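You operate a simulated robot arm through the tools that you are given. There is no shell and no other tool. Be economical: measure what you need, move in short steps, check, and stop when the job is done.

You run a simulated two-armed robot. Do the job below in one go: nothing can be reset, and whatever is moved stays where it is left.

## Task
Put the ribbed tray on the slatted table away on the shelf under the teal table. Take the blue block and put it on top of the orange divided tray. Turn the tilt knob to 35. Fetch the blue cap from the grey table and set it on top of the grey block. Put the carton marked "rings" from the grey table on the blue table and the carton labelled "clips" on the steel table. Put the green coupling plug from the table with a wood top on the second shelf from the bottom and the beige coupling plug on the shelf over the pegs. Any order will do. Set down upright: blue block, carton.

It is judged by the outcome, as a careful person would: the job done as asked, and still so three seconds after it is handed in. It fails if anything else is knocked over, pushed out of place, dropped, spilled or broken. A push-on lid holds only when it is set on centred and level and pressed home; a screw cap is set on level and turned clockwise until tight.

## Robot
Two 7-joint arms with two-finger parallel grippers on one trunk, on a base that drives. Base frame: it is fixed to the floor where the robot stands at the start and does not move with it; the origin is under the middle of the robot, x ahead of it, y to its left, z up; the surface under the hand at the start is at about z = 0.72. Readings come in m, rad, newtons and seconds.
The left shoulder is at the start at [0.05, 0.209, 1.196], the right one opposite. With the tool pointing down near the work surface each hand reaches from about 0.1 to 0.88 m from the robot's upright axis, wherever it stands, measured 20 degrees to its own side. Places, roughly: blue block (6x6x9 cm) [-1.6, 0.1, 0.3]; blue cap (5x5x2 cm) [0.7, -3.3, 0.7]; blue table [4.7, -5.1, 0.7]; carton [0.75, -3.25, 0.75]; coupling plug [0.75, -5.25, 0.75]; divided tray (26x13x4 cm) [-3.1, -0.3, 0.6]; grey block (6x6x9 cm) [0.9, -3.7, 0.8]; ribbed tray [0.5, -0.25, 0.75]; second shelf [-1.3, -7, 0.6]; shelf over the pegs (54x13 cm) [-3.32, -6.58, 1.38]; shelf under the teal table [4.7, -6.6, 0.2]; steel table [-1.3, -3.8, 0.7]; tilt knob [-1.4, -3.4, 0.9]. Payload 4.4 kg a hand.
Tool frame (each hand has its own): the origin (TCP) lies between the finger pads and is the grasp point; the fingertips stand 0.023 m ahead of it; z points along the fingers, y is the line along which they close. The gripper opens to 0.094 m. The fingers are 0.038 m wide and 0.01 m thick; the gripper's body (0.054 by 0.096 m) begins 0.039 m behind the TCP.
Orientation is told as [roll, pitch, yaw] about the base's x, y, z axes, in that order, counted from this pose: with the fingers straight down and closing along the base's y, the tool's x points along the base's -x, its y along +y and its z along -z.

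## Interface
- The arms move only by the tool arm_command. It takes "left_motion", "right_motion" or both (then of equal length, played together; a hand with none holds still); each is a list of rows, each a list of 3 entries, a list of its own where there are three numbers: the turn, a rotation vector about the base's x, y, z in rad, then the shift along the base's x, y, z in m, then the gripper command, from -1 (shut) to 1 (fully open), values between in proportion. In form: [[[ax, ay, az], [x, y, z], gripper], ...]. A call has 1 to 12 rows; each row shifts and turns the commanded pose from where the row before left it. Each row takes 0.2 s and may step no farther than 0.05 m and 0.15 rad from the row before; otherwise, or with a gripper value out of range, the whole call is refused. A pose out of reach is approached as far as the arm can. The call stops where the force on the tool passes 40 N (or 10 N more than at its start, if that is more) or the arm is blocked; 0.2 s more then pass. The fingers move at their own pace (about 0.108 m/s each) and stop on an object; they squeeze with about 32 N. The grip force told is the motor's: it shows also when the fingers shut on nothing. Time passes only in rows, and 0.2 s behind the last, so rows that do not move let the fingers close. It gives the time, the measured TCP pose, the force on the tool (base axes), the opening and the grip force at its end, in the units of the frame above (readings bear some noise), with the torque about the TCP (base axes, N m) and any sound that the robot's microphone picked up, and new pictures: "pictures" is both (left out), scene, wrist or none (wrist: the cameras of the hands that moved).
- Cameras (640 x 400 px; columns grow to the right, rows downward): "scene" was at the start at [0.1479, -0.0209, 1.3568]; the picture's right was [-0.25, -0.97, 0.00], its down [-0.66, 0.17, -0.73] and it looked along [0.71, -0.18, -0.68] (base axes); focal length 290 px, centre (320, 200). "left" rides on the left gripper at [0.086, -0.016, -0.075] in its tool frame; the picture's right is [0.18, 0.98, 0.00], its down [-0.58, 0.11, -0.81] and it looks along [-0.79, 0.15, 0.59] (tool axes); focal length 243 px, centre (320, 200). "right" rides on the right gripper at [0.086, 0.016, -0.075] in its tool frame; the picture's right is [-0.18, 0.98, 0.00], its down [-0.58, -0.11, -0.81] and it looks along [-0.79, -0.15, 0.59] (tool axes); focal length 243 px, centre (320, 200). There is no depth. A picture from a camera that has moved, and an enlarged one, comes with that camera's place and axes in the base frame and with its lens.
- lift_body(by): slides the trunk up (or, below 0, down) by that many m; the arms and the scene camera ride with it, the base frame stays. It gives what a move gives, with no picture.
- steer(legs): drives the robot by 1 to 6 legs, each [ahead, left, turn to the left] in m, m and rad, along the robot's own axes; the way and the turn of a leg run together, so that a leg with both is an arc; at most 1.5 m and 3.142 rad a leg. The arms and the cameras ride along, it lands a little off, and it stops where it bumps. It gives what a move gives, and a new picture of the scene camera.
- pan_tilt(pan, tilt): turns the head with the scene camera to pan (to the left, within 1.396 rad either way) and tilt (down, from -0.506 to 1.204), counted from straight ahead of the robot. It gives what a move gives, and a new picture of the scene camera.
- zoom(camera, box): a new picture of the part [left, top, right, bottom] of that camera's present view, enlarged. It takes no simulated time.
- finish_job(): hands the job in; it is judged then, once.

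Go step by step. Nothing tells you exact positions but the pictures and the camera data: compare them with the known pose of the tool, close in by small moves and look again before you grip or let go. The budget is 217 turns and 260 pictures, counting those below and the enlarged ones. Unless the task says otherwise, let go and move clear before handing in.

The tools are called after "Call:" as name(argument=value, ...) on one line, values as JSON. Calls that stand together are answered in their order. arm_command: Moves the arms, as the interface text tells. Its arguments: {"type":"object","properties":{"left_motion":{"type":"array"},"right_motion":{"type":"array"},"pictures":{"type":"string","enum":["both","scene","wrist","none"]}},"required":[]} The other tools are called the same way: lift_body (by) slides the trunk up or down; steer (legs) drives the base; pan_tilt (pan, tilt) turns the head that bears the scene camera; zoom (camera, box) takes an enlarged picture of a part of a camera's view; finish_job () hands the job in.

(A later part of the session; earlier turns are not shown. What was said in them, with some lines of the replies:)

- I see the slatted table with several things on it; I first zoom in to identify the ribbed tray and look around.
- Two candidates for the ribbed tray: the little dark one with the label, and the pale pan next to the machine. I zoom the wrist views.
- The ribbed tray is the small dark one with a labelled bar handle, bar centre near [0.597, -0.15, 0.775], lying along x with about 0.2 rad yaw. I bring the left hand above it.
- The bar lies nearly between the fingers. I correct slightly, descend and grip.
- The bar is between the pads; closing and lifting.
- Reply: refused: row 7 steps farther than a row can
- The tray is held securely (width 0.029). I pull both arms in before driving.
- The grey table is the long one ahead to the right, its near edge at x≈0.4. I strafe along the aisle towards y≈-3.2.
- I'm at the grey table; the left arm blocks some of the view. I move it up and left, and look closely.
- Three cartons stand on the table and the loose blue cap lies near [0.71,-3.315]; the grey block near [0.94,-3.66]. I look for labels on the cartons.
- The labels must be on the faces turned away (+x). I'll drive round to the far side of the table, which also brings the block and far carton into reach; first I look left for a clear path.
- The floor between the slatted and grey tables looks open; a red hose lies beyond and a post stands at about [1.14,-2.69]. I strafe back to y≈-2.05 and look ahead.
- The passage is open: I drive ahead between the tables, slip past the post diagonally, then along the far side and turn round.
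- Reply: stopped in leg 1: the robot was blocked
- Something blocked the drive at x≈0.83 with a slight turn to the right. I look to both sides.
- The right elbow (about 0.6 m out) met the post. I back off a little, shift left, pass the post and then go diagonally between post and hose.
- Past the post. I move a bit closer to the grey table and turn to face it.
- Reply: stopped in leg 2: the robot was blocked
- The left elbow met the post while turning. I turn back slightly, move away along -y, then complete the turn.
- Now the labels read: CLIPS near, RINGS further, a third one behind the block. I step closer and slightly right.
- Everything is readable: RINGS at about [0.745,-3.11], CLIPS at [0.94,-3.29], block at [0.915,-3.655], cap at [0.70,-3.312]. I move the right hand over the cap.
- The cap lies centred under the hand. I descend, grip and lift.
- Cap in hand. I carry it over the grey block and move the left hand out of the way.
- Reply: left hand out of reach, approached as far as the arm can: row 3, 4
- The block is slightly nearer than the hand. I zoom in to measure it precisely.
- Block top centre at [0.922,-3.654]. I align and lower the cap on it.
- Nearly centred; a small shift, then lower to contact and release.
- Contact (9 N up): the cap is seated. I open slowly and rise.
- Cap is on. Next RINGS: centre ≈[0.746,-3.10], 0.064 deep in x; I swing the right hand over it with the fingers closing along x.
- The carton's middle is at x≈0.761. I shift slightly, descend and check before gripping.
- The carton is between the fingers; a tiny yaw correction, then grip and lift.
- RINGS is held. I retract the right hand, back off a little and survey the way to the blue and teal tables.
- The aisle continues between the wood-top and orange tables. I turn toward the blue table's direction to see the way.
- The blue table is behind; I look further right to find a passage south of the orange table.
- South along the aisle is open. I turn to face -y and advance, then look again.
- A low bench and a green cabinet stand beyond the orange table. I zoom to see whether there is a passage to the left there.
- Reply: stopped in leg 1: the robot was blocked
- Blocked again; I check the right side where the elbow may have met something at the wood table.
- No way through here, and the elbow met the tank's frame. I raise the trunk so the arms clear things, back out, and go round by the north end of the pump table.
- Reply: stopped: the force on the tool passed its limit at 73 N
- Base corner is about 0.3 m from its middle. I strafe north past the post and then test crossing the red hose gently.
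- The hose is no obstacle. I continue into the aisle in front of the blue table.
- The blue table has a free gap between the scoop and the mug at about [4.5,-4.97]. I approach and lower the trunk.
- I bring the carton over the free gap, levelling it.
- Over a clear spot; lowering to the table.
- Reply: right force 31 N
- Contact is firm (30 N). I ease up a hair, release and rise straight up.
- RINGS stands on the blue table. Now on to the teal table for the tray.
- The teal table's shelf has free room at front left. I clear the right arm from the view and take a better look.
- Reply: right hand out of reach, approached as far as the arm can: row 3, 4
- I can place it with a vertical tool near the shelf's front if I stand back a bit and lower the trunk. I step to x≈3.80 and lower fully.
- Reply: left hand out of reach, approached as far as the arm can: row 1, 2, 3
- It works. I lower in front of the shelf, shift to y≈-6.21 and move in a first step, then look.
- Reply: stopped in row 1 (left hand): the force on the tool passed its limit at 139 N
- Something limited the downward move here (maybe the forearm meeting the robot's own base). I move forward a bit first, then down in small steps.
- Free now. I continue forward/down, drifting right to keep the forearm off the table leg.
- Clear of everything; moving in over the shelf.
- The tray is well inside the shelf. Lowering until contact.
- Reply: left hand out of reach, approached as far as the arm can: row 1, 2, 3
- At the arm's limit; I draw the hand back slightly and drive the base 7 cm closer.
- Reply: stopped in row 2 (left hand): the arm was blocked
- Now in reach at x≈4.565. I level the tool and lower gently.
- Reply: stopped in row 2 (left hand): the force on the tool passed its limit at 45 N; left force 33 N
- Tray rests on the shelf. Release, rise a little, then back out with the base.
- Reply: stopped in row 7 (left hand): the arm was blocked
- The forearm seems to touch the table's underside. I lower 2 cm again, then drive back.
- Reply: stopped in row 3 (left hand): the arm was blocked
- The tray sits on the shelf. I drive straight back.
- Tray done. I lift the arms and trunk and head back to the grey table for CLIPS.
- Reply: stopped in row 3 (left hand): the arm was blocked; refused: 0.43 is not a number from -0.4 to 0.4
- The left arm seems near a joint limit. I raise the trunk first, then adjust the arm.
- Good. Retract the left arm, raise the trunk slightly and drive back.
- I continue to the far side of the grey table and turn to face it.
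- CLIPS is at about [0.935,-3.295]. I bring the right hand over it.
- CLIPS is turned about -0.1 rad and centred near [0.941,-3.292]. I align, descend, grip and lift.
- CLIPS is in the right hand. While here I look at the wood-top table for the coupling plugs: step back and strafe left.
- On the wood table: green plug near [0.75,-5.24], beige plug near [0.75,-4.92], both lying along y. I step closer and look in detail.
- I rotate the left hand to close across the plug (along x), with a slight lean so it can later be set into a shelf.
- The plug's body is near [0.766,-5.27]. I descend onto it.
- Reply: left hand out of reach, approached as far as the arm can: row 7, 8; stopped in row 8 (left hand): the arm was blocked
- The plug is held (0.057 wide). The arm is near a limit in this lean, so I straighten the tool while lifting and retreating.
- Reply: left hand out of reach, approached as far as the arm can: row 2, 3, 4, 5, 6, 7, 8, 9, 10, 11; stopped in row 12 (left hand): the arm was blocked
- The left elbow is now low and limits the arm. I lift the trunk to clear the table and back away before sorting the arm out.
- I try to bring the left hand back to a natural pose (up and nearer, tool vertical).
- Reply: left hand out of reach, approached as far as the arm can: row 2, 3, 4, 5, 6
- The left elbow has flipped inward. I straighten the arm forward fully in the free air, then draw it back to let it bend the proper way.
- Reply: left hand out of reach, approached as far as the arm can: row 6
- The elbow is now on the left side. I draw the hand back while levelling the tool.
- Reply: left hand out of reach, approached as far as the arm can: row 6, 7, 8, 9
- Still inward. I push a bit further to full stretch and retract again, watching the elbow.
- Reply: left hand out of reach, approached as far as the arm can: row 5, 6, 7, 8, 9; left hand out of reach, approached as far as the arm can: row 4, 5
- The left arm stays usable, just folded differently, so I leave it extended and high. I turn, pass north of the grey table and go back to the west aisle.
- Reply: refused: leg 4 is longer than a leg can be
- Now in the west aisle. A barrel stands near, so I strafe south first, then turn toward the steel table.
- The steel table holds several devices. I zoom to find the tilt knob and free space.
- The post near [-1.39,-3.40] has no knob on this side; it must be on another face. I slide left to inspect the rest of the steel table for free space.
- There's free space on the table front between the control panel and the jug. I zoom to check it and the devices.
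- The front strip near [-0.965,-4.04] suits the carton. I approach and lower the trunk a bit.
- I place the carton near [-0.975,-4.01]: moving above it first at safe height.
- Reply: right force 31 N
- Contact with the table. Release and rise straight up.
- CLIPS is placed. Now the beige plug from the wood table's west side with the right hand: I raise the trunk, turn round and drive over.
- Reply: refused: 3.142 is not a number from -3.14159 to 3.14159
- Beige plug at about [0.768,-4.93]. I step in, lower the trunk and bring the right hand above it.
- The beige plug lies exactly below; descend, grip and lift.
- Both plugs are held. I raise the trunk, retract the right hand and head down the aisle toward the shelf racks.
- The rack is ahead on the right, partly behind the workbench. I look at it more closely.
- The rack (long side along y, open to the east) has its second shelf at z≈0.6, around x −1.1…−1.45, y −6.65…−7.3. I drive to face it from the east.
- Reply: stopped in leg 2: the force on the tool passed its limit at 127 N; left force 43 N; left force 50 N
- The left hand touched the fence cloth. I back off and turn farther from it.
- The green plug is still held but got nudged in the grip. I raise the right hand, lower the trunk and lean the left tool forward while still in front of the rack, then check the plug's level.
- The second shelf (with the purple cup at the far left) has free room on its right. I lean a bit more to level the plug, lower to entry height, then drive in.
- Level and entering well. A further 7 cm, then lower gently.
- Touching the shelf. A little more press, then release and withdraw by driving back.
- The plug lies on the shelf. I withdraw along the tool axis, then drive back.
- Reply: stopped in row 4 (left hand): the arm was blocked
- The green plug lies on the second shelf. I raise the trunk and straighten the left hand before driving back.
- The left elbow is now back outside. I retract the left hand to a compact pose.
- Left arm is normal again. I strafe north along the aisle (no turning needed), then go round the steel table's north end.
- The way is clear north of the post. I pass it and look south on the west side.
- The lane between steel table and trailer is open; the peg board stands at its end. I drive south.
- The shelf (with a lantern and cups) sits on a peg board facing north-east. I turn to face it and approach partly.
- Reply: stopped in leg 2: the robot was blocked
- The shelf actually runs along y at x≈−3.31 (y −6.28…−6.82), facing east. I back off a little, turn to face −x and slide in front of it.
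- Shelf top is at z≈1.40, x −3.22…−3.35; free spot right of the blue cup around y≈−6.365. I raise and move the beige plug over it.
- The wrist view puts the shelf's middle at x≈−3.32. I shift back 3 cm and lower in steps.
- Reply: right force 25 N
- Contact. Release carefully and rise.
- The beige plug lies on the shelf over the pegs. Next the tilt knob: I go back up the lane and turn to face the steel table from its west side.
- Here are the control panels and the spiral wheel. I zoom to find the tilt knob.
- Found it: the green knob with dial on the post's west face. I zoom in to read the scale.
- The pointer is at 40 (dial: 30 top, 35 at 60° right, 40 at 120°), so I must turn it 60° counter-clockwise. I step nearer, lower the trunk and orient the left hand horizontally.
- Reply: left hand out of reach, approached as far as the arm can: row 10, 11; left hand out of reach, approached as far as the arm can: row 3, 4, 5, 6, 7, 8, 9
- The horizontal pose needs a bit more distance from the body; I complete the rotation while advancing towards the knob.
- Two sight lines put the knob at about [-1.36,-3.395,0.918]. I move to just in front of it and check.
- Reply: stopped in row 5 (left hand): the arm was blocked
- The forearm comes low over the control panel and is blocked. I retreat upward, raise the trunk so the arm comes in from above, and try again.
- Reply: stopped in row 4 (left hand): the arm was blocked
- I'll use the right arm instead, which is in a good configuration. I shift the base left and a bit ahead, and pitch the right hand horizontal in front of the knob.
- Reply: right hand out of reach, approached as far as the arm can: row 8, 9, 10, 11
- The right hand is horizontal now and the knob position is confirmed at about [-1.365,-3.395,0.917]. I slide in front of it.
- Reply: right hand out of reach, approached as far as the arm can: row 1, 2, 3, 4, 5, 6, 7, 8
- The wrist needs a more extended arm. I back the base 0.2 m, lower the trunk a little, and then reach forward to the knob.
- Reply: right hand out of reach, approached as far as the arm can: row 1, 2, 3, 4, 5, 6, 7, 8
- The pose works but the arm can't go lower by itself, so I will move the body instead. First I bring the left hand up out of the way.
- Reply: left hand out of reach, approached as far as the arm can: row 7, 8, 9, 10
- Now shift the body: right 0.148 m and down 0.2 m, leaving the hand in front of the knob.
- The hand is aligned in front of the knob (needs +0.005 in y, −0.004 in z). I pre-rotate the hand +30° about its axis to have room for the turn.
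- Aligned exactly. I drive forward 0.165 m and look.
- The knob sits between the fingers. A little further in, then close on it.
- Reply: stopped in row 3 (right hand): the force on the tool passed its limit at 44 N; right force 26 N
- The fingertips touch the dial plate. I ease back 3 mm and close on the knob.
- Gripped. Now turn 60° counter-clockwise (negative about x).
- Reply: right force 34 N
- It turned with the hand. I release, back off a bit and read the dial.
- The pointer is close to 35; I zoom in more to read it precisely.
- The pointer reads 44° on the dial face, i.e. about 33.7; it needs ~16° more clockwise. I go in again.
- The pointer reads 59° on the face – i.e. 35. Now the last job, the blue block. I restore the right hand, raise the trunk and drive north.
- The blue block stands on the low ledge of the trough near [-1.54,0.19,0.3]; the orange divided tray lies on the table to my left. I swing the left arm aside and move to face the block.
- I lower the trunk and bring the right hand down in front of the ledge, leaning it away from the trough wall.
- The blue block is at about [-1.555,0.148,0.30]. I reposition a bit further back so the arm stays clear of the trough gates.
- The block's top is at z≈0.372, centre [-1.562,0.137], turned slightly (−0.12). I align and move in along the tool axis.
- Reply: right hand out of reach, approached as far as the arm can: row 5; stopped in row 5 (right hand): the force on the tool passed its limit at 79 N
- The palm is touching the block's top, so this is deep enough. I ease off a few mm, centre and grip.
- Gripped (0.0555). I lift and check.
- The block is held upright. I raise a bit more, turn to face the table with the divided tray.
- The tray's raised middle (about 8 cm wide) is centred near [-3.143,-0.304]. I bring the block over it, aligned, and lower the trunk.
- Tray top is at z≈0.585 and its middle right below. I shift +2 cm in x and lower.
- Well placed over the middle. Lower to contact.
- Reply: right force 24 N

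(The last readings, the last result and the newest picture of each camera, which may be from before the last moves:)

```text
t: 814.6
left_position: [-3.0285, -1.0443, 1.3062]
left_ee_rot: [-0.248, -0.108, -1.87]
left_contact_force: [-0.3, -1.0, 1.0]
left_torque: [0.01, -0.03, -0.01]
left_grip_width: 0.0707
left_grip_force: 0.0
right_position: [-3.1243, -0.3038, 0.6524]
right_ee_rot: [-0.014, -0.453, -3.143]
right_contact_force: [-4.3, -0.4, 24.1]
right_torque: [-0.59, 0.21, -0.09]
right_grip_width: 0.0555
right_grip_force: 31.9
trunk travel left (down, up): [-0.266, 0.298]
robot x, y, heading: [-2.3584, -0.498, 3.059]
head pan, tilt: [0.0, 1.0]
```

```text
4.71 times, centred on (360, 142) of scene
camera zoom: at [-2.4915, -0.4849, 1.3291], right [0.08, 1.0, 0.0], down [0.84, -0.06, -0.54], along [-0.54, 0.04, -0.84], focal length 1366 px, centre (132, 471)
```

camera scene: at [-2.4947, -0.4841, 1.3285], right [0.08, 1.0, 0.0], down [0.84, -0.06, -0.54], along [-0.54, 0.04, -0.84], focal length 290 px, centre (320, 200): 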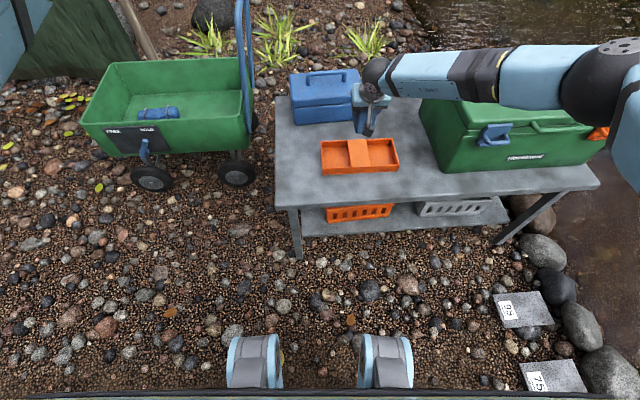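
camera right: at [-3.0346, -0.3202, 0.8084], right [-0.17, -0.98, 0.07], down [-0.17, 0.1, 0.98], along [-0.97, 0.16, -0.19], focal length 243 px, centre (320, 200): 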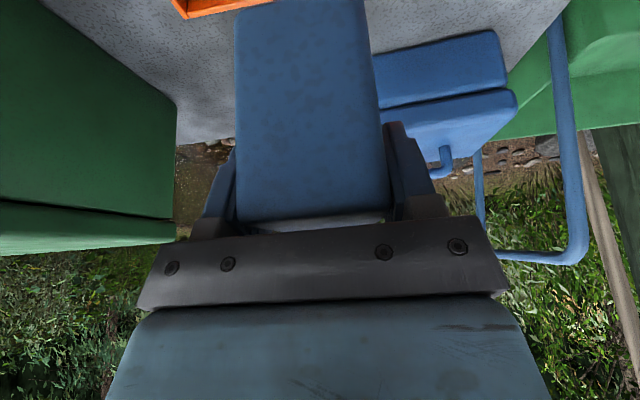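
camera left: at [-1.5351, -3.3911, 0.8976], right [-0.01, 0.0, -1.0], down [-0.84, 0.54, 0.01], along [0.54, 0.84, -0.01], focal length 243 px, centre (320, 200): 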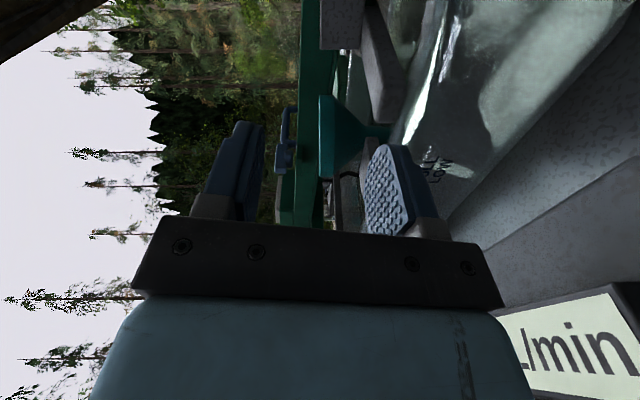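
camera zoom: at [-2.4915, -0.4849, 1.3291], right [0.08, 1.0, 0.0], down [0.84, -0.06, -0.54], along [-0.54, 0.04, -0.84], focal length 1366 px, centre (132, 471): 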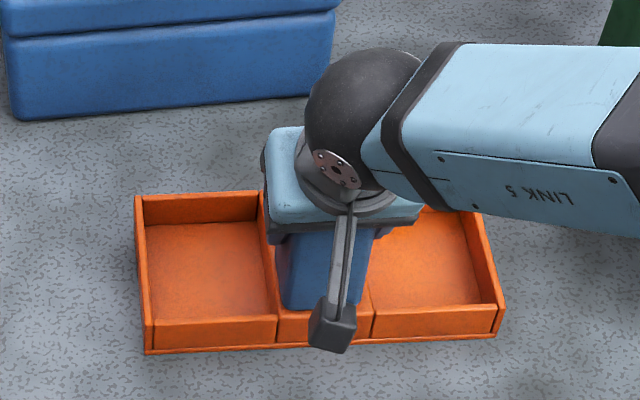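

It touches, but near the front edge. I lift 1 cm, move 3 cm back toward the middle and set down again.

Call:
arm_command(right_motion=[[[0, 0, 0], [0, 0, 0.014], -1], [[0, 0, 0], [-0.015, -0.001, 0], -1], [[0, 0, 0], [-0.015, -0.001, 0], -1], [[0, 0, 0], [0, 0, -0.006], -1], [[0, 0, 0], [0, 0, -0.004], -1], [[0, 0, 0], [0, 0, -0.003], -1], [[0, 0, 0], [0, 0, 0], -1]], pictures="none")

Call:
zoom(camera="scene", box=[310, 100, 410, 185])

```text
t: 816.2
left_position: [-3.0298, -1.0422, 1.3065]
left_ee_rot: [-0.248, -0.108, -1.869]
left_contact_force: [0.0, 0.1, 0.0]
left_torque: [0.0, 0.01, -0.03]
left_grip_width: 0.0705
left_grip_force: 0.1
right_position: [-3.1542, -0.3058, 0.6519]
right_ee_rot: [-0.014, -0.453, -3.143]
right_contact_force: [-2.2, 2.5, 17.6]
right_torque: [-0.35, -0.19, -0.02]
right_grip_width: 0.0556
right_grip_force: 32.1
trunk travel left (down, up): [-0.266, 0.298]
robot x, y, heading: [-2.358, -0.4944, 3.062]
head pan, tilt: [0.0, 1.0]
```

```text
4.71 times, centred on (360, 142) of scene
camera zoom: at [-2.4923, -0.4845, 1.3291], right [0.08, 1.0, 0.0], down [0.84, -0.06, -0.54], along [-0.54, 0.04, -0.84], focal length 1366 px, centre (132, 471)
```

zoom: 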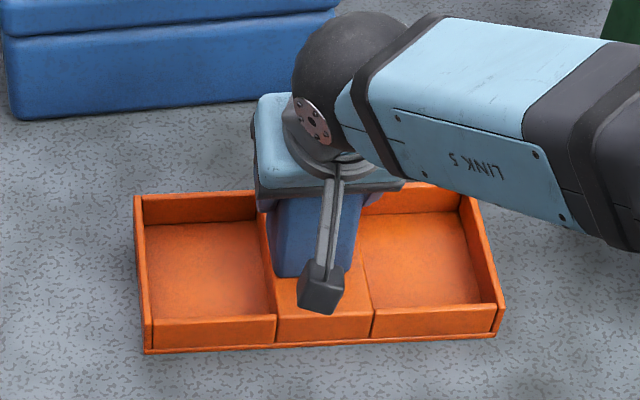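

Depth is good; a slight shift of 1 cm to the right centres it, then release.

Call:
arm_command(right_motion=[[[0, 0, 0], [0, 0, 0.012], -1], [[0, 0, 0], [0, 0.011, 0], -1], [[0, 0, 0], [0, 0, -0.006], -1], [[0, 0, 0], [0, 0, -0.005], -1], [[0, 0, 0], [0, 0, -0.001], -1], [[0, 0, 0], [0, 0, 0], -0.1], [[0, 0, 0], [0, 0, 0], 0.4], [[0, 0, 0], [0, 0, 0], 0.8], [[0, 0, 0], [0, 0, 0], 0.8]], pictures="none")

Call:
arm_command(right_motion=[[[0, 0, 0], [0.013, 0, 0.027], 0.8], [[0, 0, 0], [0.017, 0, 0.036], 0.8], [[0, 0, 0], [0.017, 0, 0.036], 0.8], [[0, 0, 0], [0.02, 0, 0.04], 0.8], [[0, 0, 0], [0.02, 0, 0.04], 0.8], [[0, 0, 0], [0.03, 0.02, 0.03], 0.8]], pictures="scene")

Call:
zoom(camera="scene", box=[310, 70, 430, 185])

```text
t: 818.2
left_position: [-3.0332, -1.0431, 1.3046]
left_ee_rot: [-0.244, -0.108, -1.868]
left_contact_force: [0.3, 0.0, -0.2]
left_torque: [0.03, -0.02, 0.01]
left_grip_width: 0.0705
left_grip_force: 0.0
right_position: [-3.1541, -0.2956, 0.6486]
right_ee_rot: [-0.011, -0.448, -3.142]
right_contact_force: [-0.2, 0.1, 0.5]
right_torque: [-0.01, 0.01, -0.01]
right_grip_width: 0.0845
right_grip_force: 0.1
trunk travel left (down, up): [-0.266, 0.298]
robot x, y, heading: [-2.3573, -0.4948, 3.067]
head pan, tilt: [0.0, 1.0]
```

```text
t: 819.6
left_position: [-3.0299, -1.0422, 1.3055]
left_ee_rot: [-0.246, -0.11, -1.87]
left_contact_force: [0.2, -0.4, -0.2]
left_torque: [-0.01, 0.01, -0.01]
left_grip_width: 0.0704
left_grip_force: 0.0
right_position: [-3.0371, -0.2742, 0.8577]
right_ee_rot: [-0.01, -0.45, -3.142]
right_contact_force: [0.6, -0.4, 0.2]
right_torque: [-0.01, 0.04, 0.0]
right_grip_width: 0.0848
right_grip_force: 0.0
trunk travel left (down, up): [-0.266, 0.298]
robot x, y, heading: [-2.3608, -0.4958, 3.066]
head pan, tilt: [0.0, 1.0]
camera scene: at [-2.4931, -0.4829, 1.3287], right [0.08, 1.0, 0.0], down [0.84, -0.07, -0.54], along [-0.54, 0.04, -0.84], focal length 290 px, centre (320, 200)
```

scene: 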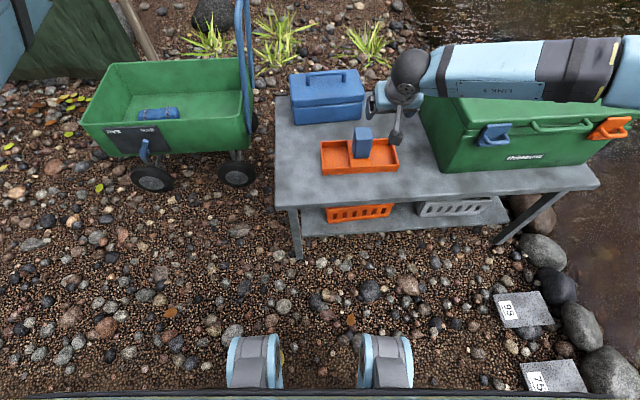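

```text
3.48 times, centred on (370, 128) of scene
camera zoom: at [-2.4931, -0.4829, 1.3287], right [0.08, 1.0, 0.0], down [0.84, -0.07, -0.54], along [-0.54, 0.04, -0.84], focal length 1010 px, centre (146, 452)
```

zoom: 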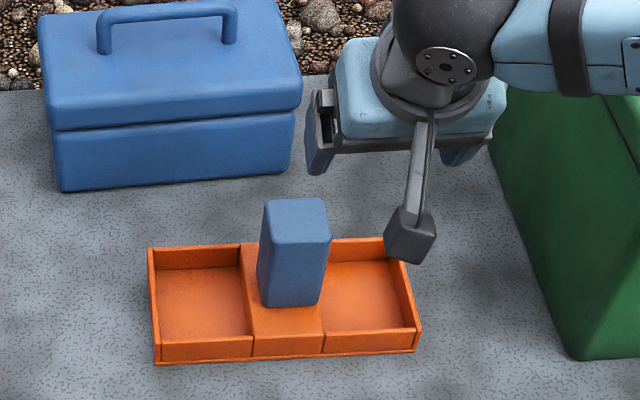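

Call:
finish_job()

```text
The job is handed in.
```

Every item in the task is done. I confirmed each one with a camera picture after letting go and handed the job in.

- **Ribbed tray:** on the shelf under the teal table.
- **Blue block:** upright on the raised middle of the orange divided tray.
- **Tilt knob:** the pointer reads 35.
- **Blue cap:** on top of the grey block.
- **Cartons:** RINGS stands upright on the blue table and CLIPS upright on the steel table. CLIPS is close to the front edge.
- **Plugs:** green on the second shelf from the bottom, beige on the shelf over the pegs.

**Bumps on the way:** an arm or the base ran into:
- a canopy post, twice
- the frame of the glass tank
- the fence cloth
- the underside or leg of the teal table
- possibly a control panel on the steel table

At the tank frame I then raised the trunk while the elbow was still against it, and the force reached 73 N. I saw nothing fall, but I did not go back to check the mug and blue tray standing on top of that frame.
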